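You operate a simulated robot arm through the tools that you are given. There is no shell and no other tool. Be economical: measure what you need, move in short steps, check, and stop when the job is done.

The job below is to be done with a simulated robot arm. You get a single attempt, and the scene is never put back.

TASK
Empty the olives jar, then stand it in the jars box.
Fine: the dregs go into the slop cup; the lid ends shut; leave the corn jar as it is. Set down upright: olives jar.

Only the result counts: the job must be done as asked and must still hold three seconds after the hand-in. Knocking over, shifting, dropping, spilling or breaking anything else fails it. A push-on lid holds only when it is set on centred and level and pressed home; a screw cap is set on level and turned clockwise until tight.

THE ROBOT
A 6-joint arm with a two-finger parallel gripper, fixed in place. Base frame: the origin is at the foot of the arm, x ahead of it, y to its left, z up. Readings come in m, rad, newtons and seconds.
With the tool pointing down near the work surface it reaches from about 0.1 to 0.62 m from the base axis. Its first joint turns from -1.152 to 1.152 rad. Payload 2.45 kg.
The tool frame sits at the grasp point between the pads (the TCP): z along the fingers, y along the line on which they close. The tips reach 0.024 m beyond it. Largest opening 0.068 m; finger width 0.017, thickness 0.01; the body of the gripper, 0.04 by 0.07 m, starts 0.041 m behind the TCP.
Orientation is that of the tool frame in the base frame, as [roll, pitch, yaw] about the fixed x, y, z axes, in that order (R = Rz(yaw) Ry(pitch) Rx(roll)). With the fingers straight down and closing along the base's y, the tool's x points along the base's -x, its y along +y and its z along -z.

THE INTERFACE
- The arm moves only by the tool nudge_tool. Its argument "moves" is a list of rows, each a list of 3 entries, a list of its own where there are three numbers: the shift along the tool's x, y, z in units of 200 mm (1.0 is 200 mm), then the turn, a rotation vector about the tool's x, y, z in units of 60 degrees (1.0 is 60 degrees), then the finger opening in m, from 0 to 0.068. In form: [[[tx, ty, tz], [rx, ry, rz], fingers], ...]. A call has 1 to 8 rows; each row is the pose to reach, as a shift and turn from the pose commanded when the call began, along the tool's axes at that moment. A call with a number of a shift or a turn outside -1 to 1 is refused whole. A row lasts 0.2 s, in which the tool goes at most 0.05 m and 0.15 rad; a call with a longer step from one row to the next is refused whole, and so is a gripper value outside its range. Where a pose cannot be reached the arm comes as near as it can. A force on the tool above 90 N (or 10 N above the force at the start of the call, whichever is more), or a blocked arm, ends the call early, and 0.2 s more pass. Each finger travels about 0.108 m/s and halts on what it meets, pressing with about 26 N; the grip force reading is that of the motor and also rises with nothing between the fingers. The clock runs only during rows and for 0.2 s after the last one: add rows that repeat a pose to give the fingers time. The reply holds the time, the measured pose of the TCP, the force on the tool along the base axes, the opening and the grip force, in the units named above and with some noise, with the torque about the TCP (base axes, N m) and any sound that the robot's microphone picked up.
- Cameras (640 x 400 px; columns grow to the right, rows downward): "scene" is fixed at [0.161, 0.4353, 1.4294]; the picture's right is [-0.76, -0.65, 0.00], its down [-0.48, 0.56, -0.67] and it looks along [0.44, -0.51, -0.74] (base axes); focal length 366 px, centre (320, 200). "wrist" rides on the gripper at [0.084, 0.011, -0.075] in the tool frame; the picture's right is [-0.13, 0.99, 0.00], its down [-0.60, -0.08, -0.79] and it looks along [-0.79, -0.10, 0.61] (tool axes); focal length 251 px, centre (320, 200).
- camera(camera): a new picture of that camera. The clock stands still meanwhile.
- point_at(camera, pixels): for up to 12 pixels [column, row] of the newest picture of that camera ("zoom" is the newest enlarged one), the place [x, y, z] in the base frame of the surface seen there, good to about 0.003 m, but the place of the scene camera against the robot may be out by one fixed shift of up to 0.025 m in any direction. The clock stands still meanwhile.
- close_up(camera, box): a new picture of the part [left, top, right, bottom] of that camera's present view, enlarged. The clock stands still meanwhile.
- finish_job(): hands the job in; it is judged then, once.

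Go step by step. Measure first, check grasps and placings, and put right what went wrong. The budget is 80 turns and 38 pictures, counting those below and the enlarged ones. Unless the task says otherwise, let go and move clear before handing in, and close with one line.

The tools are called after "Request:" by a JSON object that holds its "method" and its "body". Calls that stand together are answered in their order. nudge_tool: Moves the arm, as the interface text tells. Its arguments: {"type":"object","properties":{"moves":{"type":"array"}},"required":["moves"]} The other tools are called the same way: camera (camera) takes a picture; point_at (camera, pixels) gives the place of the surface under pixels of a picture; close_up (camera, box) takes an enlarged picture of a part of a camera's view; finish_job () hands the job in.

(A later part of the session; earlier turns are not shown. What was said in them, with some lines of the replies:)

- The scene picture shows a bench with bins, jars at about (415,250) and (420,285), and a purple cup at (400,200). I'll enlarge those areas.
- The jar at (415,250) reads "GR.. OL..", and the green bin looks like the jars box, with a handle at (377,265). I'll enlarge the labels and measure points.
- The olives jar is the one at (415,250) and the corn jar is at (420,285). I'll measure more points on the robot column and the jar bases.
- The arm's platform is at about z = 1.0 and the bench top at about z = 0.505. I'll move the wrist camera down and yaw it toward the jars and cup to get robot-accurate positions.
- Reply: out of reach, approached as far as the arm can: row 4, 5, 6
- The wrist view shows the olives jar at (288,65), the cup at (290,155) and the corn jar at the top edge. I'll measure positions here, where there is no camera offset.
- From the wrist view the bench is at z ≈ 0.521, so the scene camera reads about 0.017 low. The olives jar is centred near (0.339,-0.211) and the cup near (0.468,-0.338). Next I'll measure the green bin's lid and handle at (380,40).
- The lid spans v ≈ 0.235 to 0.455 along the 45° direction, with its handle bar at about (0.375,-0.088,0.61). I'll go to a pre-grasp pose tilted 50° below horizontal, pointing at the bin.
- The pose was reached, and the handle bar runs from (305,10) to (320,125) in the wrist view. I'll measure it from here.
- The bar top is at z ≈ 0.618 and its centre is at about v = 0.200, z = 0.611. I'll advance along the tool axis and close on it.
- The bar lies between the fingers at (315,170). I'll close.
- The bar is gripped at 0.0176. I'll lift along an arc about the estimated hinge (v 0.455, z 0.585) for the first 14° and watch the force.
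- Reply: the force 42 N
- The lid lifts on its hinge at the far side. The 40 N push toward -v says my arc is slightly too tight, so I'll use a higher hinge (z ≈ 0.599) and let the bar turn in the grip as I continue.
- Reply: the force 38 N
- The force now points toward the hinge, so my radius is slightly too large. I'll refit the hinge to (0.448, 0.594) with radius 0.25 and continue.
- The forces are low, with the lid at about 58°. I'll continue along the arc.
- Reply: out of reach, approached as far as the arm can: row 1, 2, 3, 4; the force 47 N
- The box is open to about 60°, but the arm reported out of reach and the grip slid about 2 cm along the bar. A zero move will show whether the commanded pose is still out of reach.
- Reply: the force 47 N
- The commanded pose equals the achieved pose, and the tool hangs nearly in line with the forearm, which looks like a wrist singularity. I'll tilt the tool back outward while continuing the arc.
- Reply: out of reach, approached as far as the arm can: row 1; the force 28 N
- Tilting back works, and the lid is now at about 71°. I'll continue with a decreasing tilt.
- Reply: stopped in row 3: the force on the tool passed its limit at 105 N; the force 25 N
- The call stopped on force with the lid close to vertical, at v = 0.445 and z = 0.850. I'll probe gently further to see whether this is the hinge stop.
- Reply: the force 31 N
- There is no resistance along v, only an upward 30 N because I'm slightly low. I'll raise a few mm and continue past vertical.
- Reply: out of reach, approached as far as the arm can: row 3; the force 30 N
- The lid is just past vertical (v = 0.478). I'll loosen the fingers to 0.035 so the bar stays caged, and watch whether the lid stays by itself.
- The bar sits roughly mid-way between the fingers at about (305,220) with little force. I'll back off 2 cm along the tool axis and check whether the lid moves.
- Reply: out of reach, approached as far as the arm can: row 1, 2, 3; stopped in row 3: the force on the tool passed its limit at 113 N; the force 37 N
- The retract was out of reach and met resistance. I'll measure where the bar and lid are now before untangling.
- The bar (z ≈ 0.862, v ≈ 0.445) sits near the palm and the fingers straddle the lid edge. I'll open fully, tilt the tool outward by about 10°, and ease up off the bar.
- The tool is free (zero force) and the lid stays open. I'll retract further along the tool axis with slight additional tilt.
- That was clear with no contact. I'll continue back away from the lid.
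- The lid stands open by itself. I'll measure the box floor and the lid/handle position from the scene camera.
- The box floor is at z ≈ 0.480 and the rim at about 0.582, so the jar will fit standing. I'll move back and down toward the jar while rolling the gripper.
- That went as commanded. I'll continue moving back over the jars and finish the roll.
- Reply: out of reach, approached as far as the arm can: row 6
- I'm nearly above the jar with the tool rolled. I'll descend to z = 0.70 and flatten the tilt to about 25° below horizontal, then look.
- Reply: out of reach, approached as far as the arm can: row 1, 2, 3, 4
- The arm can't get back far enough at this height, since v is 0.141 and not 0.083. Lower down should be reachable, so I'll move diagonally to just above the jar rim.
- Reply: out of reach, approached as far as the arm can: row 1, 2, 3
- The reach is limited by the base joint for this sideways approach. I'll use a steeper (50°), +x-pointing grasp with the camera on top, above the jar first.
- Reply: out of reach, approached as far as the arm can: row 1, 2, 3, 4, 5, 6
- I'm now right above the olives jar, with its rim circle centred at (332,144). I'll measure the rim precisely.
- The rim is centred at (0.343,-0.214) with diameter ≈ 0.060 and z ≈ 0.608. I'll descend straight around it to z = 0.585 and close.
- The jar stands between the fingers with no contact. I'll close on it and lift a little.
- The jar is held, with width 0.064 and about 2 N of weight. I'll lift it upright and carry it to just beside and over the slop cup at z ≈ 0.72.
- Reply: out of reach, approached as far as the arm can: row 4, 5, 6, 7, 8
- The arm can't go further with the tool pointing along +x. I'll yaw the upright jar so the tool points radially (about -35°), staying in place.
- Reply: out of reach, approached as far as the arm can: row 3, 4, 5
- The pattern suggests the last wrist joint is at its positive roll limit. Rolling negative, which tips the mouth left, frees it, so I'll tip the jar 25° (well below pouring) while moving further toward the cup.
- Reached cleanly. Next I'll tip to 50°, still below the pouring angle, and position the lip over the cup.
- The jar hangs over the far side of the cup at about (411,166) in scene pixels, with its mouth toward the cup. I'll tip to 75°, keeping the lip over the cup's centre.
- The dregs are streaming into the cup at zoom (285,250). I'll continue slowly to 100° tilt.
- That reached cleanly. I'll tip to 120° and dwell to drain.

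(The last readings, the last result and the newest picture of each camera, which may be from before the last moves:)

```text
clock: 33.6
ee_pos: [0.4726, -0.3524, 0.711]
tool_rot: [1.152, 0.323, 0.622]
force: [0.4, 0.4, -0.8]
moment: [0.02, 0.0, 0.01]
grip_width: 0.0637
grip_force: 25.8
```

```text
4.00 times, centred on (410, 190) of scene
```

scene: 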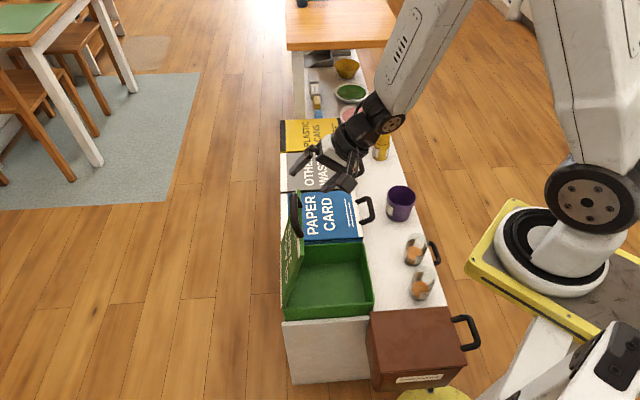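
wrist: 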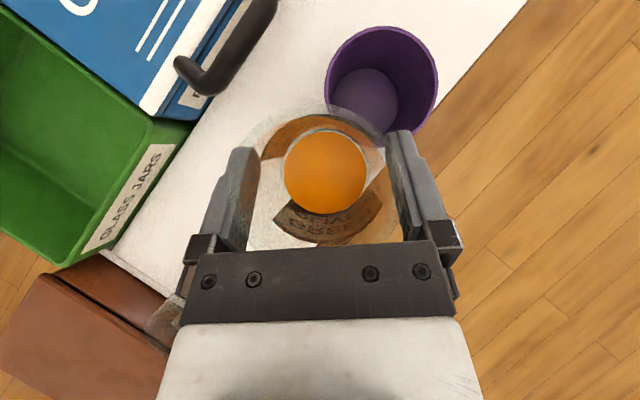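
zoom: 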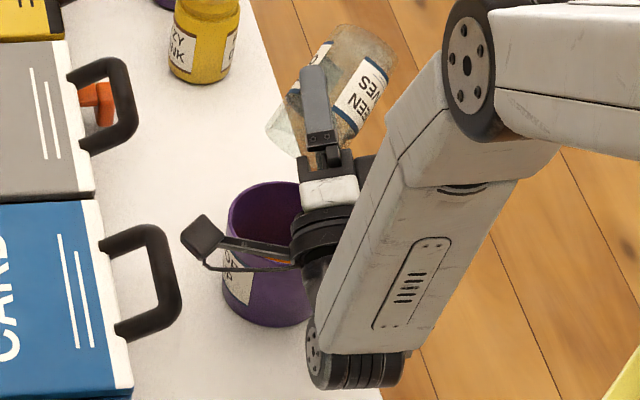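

The stream has ended and the jar looks nearly empty (weight reading 0.8 N). I'll tip another 15°, slightly higher, and dwell to be sure.

Request:
{"method": "nudge_tool", "body": {"moves": [[[-0.005, 0.044, 0.006], [-0.064, 0, -0.053], 0.04], [[-0.01, 0.087, 0.012], [-0.129, 0, -0.106], 0.04], [[-0.015, 0.131, 0.018], [-0.193, 0, -0.159], 0.04], [[-0.015, 0.131, 0.018], [-0.193, 0, -0.159], 0.04], [[-0.015, 0.131, 0.018], [-0.193, 0, -0.159], 0.04], [[-0.015, 0.131, 0.018], [-0.193, 0, -0.159], 0.04], [[-0.015, 0.131, 0.018], [-0.193, 0, -0.159], 0.04], [[-0.015, 0.131, 0.018], [-0.193, 0, -0.159], 0.04]]}}

Request:
{"method": "close_up", "body": {"camera": "scene", "box": [380, 140, 440, 190]}}

```text
clock: 35.5
ee_pos: [0.473, -0.3425, 0.7349]
tool_rot: [0.913, 0.465, 0.529]
force: [0.3, -0.5, -1.6]
moment: [-0.01, -0.02, -0.04]
grip_width: 0.0633
grip_force: 26.4
```

```text
8.00 times, centred on (410, 165) of scene
```

zoom: 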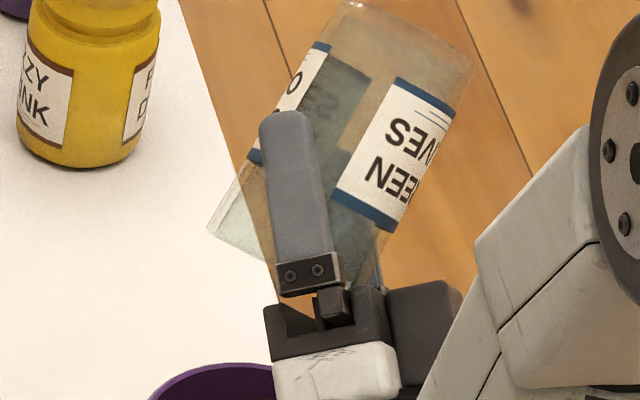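

The jar is clean and empty. I'll un-tip it along the reverse path while rising slightly.

Request:
{"method": "nudge_tool", "body": {"moves": [[[-0.012, 0.021, -0.008], [0.108, 0, 0.089], 0.04], [[-0.024, 0.042, -0.016], [0.216, 0, 0.178], 0.04], [[-0.036, 0.062, -0.024], [0.324, 0, 0.267], 0.04], [[-0.048, 0.083, -0.033], [0.432, 0, 0.356], 0.04], [[-0.06, 0.104, -0.041], [0.54, 0, 0.445], 0.04], [[-0.072, 0.125, -0.049], [0.648, 0, 0.534], 0.04], [[-0.084, 0.146, -0.057], [0.756, 0, 0.623], 0.04], [[-0.0955, 0.1665, -0.065], [0.8646, 0, 0.7123], 0.04]]}}

```text
clock: 37.2
ee_pos: [0.4496, -0.32, 0.7604]
tool_rot: [1.878, -0.244, 0.652]
force: [0.6, 0.0, -2.2]
moment: [0.03, 0.0, 0.05]
grip_width: 0.063
grip_force: 26.0
```

Good. I'll continue bringing the jar nearly upright, yawing toward the box and moving over toward it.

Request:
{"method": "nudge_tool", "body": {"moves": [[[0.034, -0.03, -0.07], [0.11, 0.036, 0.038], 0.04], [[0.067, -0.061, -0.14], [0.219, 0.072, 0.076], 0.04], [[0.101, -0.091, -0.21], [0.329, 0.107, 0.114], 0.04], [[0.135, -0.122, -0.28], [0.438, 0.143, 0.152], 0.04], [[0.168, -0.152, -0.35], [0.548, 0.179, 0.189], 0.04], [[0.202, -0.183, -0.42], [0.657, 0.215, 0.227], 0.04], [[0.235, -0.213, -0.49], [0.767, 0.25, 0.265], 0.04], [[0.269, -0.2435, -0.5595], [0.8764, 0.2862, 0.303], 0.04]]}}

```text
clock: 39.0
ee_pos: [0.4184, -0.1924, 0.7595]
tool_rot: [2.815, -0.664, 0.646]
force: [0.0, 0.2, -1.8]
moment: [-0.02, 0.05, 0.02]
grip_width: 0.0635
grip_force: 26.0
```

On track. Next I'll bring the jar fully upright with the tool pointing along the bin direction, above the box at z = 0.70.

Request:
{"method": "nudge_tool", "body": {"moves": [[[0.066, -0.136, 0.074], [0.067, 0.0073, -0.0164], 0.04], [[0.131, -0.272, 0.148], [0.134, 0.0146, -0.0328], 0.04], [[0.197, -0.409, 0.222], [0.201, 0.0219, -0.0493], 0.04], [[0.262, -0.545, 0.295], [0.268, 0.0291, -0.0657], 0.04], [[0.328, -0.681, 0.369], [0.335, 0.0364, -0.0821], 0.04], [[0.3935, -0.817, 0.443], [0.4018, 0.0437, -0.0985], 0.04]]}}

Request:
{"method": "camera", "body": {"camera": "scene"}}

```text
clock: 40.5
ee_pos: [0.4607, -0.0053, 0.7009]
tool_rot: [-3.138, -0.692, 0.786]
force: [-0.8, -0.3, -1.4]
moment: [0.03, 0.01, -0.02]
grip_width: 0.0629
grip_force: 26.0
```

```text
6 pictures are left
```

scene: 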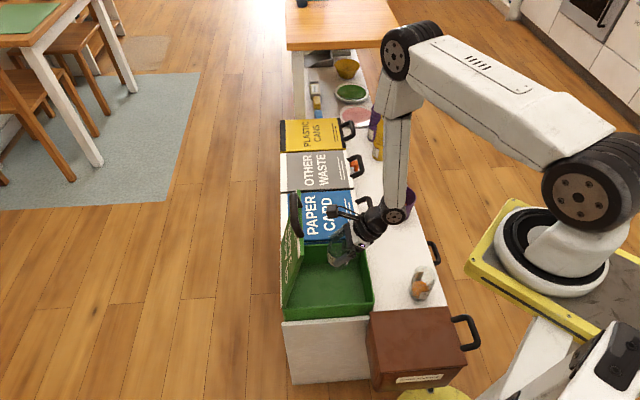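

The jar is upright and over the middle of the open box. I'll lower it to just above the floor.

Request:
{"method": "nudge_tool", "body": {"moves": [[[-0.12, 0, 0.145], [0, 0, 0], 0.04], [[-0.239, 0, 0.29], [0, 0, 0], 0.04], [[-0.358, 0, 0.434], [0, 0, 0], 0.04], [[-0.477, 0, 0.579], [0, 0, 0], 0.04]]}}

```text
clock: 41.5
ee_pos: [0.4605, -0.0038, 0.5488]
tool_rot: [-3.138, -0.693, 0.785]
force: [0.5, 0.4, -1.6]
moment: [0.03, 0.01, 0.03]
grip_width: 0.0633
grip_force: 26.2
```

No contact yet. I'll lower in 3 mm steps until the floor is felt.

Request:
{"method": "nudge_tool", "body": {"moves": [[[-0.0095, 0, 0.0116], [0, 0, 0], 0.04], [[-0.0095, 0, 0.0116], [0, 0, 0], 0.04]]}}

Request:
{"method": "nudge_tool", "body": {"moves": [[[-0.0064, 0, 0.0077], [0, 0, 0], 0.04], [[-0.0064, 0, 0.0077], [0, 0, 0], 0.04]]}}

```text
clock: 42.0
ee_pos: [0.4599, -0.0035, 0.5468]
tool_rot: [-3.14, -0.692, 0.785]
force: [-3.1, 0.3, 10.1]
moment: [-0.34, 0.22, -0.04]
grip_width: 0.0636
grip_force: 25.9
```

```text
clock: 42.6
ee_pos: [0.461, -0.0021, 0.5458]
tool_rot: [3.141, -0.694, 0.786]
force: [-1.2, 1.7, 13.1]
moment: [-0.26, -0.07, -0.04]
grip_width: 0.0632
grip_force: 25.7
```

Floor contact is confirmed (10 to 13 N upward). I'll open and back off along the tool axis.

Request:
{"method": "nudge_tool", "body": {"moves": [[[0.003, 0, -0.004], [0, 0, 0], 0.068], [[0.003, 0, -0.004], [0, 0, 0], 0.068], [[0.003, 0, -0.054], [0, 0, 0], 0.068], [[0.003, 0, -0.15], [0, 0, 0], 0.068], [[0.003, 0, -0.3], [0, 0, 0], 0.068], [[0.003, 0, -0.5], [0, 0, 0], 0.068]]}}

Request:
{"method": "camera", "body": {"camera": "wrist"}}

```text
clock: 44.0
ee_pos: [0.4148, -0.0475, 0.6227]
tool_rot: [-3.139, -0.693, 0.787]
force: [-0.2, 1.2, -0.1]
moment: [-0.01, 0.02, -0.02]
grip_width: 0.0681
grip_force: 0.1
```

```text
5 pictures are left
```

wrist: 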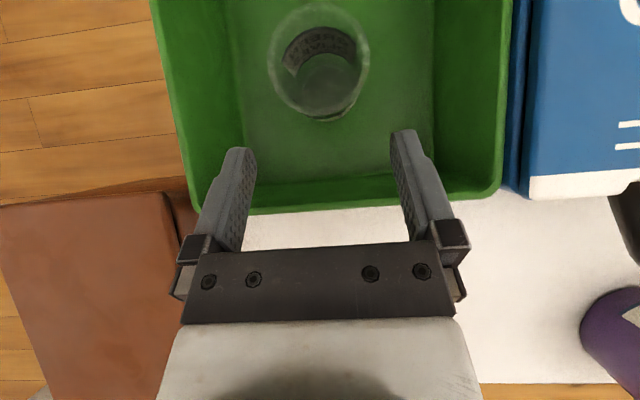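

The jar stands upright and empty in the box at (320,60). I'll rise and roll the gripper back to the handle-grasp orientation to shut the lid.

Request:
{"method": "nudge_tool", "body": {"moves": [[[0.053, 0, -0.094], [0, 0, -0.125], 0.068], [[0.107, 0, -0.188], [0, 0, -0.25], 0.068], [[0.16, 0, -0.281], [0, 0, -0.375], 0.068], [[0.214, 0, -0.375], [0, 0, -0.5], 0.068], [[0.267, 0, -0.469], [0, 0, -0.625], 0.068], [[0.32, 0, -0.563], [0, 0, -0.75], 0.068], [[0.374, 0, -0.656], [0, 0, -0.875], 0.068], [[0.4275, 0, -0.75], [0, 0, -1.0], 0.068]]}}

```text
clock: 45.9
ee_pos: [0.3945, -0.0684, 0.7941]
tool_rot: [2.519, -0.324, 1.942]
force: [0.7, -0.6, 0.6]
moment: [0.02, 0.02, 0.03]
grip_width: 0.0681
grip_force: 0.0
```

Good. I'll finish the roll and move to the earlier pre-grasp spot above and in front of the open lid's handle.

Request:
{"method": "nudge_tool", "body": {"moves": [[[0.098, 0.158, -0.036], [0, 0, -0.083], 0.068], [[0.196, 0.316, -0.072], [0, 0, -0.167], 0.068], [[0.295, 0.475, -0.109], [0, 0, -0.25], 0.068], [[0.393, 0.633, -0.145], [0, 0, -0.333], 0.068], [[0.491, 0.791, -0.181], [0, 0, -0.417], 0.068], [[0.589, 0.949, -0.217], [0, 0, -0.5], 0.068]]}}

Request:
{"method": "camera", "body": {"camera": "wrist"}}

```text
clock: 47.2
ee_pos: [0.492, 0.0394, 0.9699]
tool_rot: [2.451, -0.003, 2.358]
force: [0.3, 0.8, 0.4]
moment: [0.02, 0.0, -0.01]
grip_width: 0.0682
grip_force: 0.0
```

```text
4 pictures are left
```

wrist: 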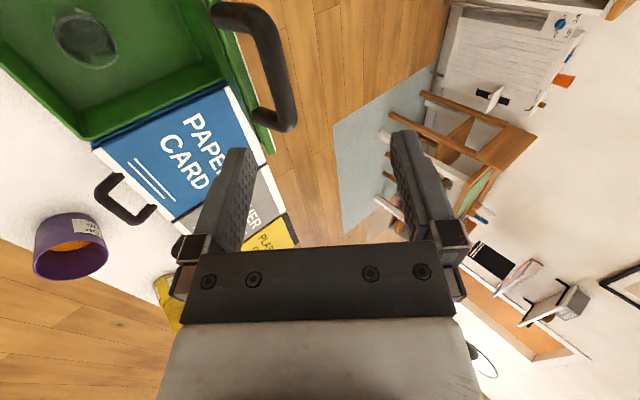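

The handle of the open lid is visible from (225,12) to (285,120). I'll measure its bar.

Request:
{"method": "point_at", "body": {"camera": "wrist", "pixels": [[266, 40], [275, 70], [283, 100], [288, 122], [255, 20], [225, 12], [265, 115], [235, 60], [225, 40], [268, 150], [279, 80], [272, 80]]}}

```text
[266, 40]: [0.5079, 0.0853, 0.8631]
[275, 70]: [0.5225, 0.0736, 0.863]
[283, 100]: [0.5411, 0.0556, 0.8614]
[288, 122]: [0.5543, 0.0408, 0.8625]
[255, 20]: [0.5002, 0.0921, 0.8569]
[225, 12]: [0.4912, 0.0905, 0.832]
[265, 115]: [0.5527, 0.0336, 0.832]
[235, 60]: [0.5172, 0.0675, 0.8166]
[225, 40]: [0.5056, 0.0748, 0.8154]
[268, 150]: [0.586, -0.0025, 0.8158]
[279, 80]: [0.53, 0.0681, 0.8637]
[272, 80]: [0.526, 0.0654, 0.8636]
```

The bar is at v ≈ 0.421, z ≈ 0.857, so the hinge friction holds the lid near 80°. I'll move in with a steeper tilt (70°) so the fingers straddle the bar without touching the lid.

Request:
{"method": "nudge_tool", "body": {"moves": [[[-0.009, -0.043, 0.135], [0.083, 0, 0], 0.068], [[-0.019, -0.086, 0.27], [0.167, 0, 0], 0.068], [[-0.028, -0.129, 0.405], [0.25, 0, 0], 0.068], [[-0.0375, -0.1725, 0.5405], [0.333, 0, 0], 0.068]]}}

```text
clock: 48.2
ee_pos: [0.5282, 0.062, 0.8638]
tool_rot: [2.796, -0.001, 2.358]
force: [0.8, -1.3, 0.6]
moment: [0.02, 0.0, 0.03]
grip_width: 0.068
grip_force: 0.0
```

Reached without contact. I'll close on the bar.

Request:
{"method": "nudge_tool", "body": {"moves": [[[0, 0, 0], [0, 0, 0], 0.03], [[0, 0, 0], [0, 0, 0], 0.01], [[0, 0, 0], [0, 0, 0], 0.0], [[0, 0, 0], [0, 0, 0], 0.0]]}}

```text
clock: 49.2
ee_pos: [0.5276, 0.0631, 0.8641]
tool_rot: [2.797, -0.002, 2.359]
force: [1.9, -0.6, -3.4]
moment: [-0.11, -0.16, -0.09]
grip_width: 0.0177
grip_force: 36.0
```

The bar is gripped. I'll swing the lid down along the refitted arc (hinge v 0.459, z 0.60, r 0.259).

Request:
{"method": "nudge_tool", "body": {"moves": [[[0, -0.1675, -0.0195], [-0.017, 0, 0], 0.0], [[0, -0.325, -0.02], [-0.033, 0, 0], 0.0], [[0, -0.4825, -0.001], [-0.05, 0, 0], 0.0], [[0, -0.636, 0.037], [-0.067, 0, 0], 0.0]]}}

```text
clock: 50.2
ee_pos: [0.4428, -0.0211, 0.8129]
tool_rot: [2.727, -0.001, 2.356]
force: [7.4, 3.6, -10.0]
moment: [0.17, 0.04, -0.15]
grip_width: 0.0172
grip_force: 35.4
```

The lid is following with low force. Continuing down to about 18°.

Request:
{"method": "nudge_tool", "body": {"moves": [[[0, -0.1515, 0.0455], [-0.035, 0, 0], 0.0], [[0, -0.296, 0.109], [-0.07, 0, 0], 0.0], [[0, -0.432, 0.19], [-0.105, 0, 0], 0.0], [[0, -0.557, 0.286], [-0.14, 0, 0], 0.0], [[0, -0.6695, 0.3975], [-0.175, 0, 0], 0.0]]}}

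```text
clock: 51.5
ee_pos: [0.3788, -0.0847, 0.6872]
tool_rot: [2.545, -0.005, 2.355]
force: [-26.0, -23.7, 10.7]
moment: [-0.35, 0.15, -0.06]
grip_width: 0.0178
grip_force: 36.1
```

The lid is nearly shut, with a mild push toward -v. I'll shift slightly that way and bring it down to closed.

Request:
{"method": "nudge_tool", "body": {"moves": [[[0, -0.131, 0.096], [0, 0, 0], 0.0], [[0, -0.2405, 0.211], [0, 0, 0], 0.0], [[0, -0.269, 0.249], [0, 0, 0], 0.0]]}}

```text
clock: 52.2
ee_pos: [0.3687, -0.0957, 0.6166]
tool_rot: [2.541, -0.001, 2.359]
force: [3.7, 1.3, -0.1]
moment: [-0.04, -0.29, -0.18]
grip_width: 0.0172
grip_force: 36.0
```

The forces are near zero at z = 0.617. I'll press down a little to confirm the lid is seated.

Request:
{"method": "nudge_tool", "body": {"moves": [[[0, -0.0169, 0.0248], [0, 0, 0], 0.0], [[0, -0.0169, 0.0248], [0, 0, 0], 0.0]]}}

Request:
{"method": "close_up", "body": {"camera": "scene", "box": [270, 170, 450, 330]}}

```text
clock: 52.9
ee_pos: [0.3705, -0.0939, 0.6127]
tool_rot: [2.533, 0.004, 2.361]
force: [14.8, 15.0, 51.9]
moment: [0.69, -0.08, 0.12]
grip_width: 0.0175
grip_force: 35.7
```

```text
2.50 times, centred on (360, 250) of scene
```

zoom: 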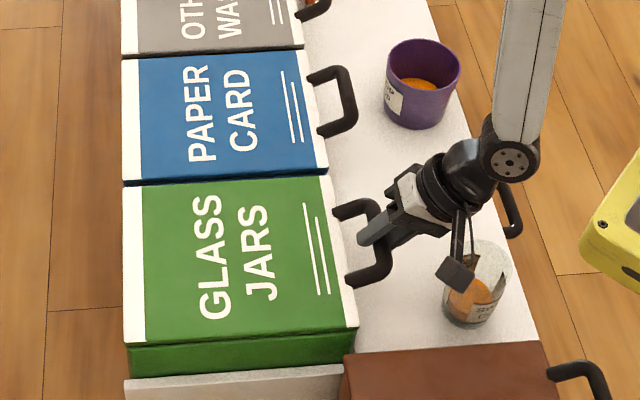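

The lid is shut, pressing gives 52 N, and the corn jar is untouched. I'll unload, open, and retract along the tool axis.

Request:
{"method": "nudge_tool", "body": {"moves": [[[0, 0.01, -0.015], [0, 0, 0], 0.0], [[0, 0.01, -0.015], [0, 0, 0], 0.03], [[0, 0.01, -0.015], [0, 0, 0], 0.045], [[0, 0.01, -0.1], [0, 0, 0], 0.045], [[0, 0.01, -0.25], [0, 0, 0], 0.045], [[0, 0.01, -0.45], [0, 0, 0], 0.045], [[0, 0.01, -0.65], [0, 0, 0], 0.045]]}}

Request:
{"method": "camera", "body": {"camera": "scene"}}

```text
clock: 54.5
ee_pos: [0.3162, -0.1471, 0.7202]
tool_rot: [2.545, 0.0, 2.357]
force: [0.4, 0.0, 0.1]
moment: [-0.02, 0.02, -0.03]
grip_width: 0.0451
grip_force: 0.0
```

```text
2 pictures are left
```

scene: 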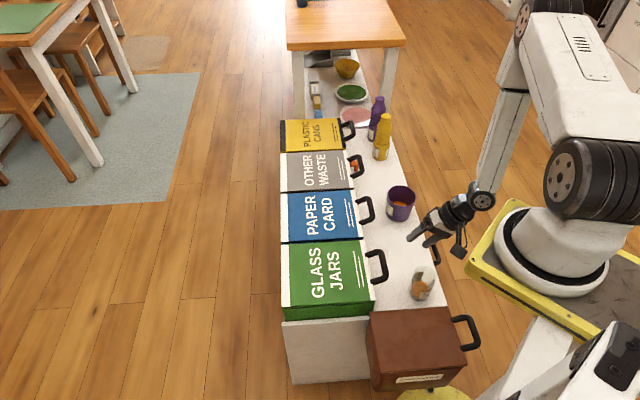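

The final picture shows the lid shut at (325,275), the dregs in the purple cup at (400,203), and the corn jar in place at (420,285). The gripper is clear, so I'm handing in.

Request:
{"method": "finish_job", "body": {}}

```text
The job is handed in.
```

The olives jar was emptied into the slop cup and stood upright in the jars box with the lid shut; the corn jar was not touched.
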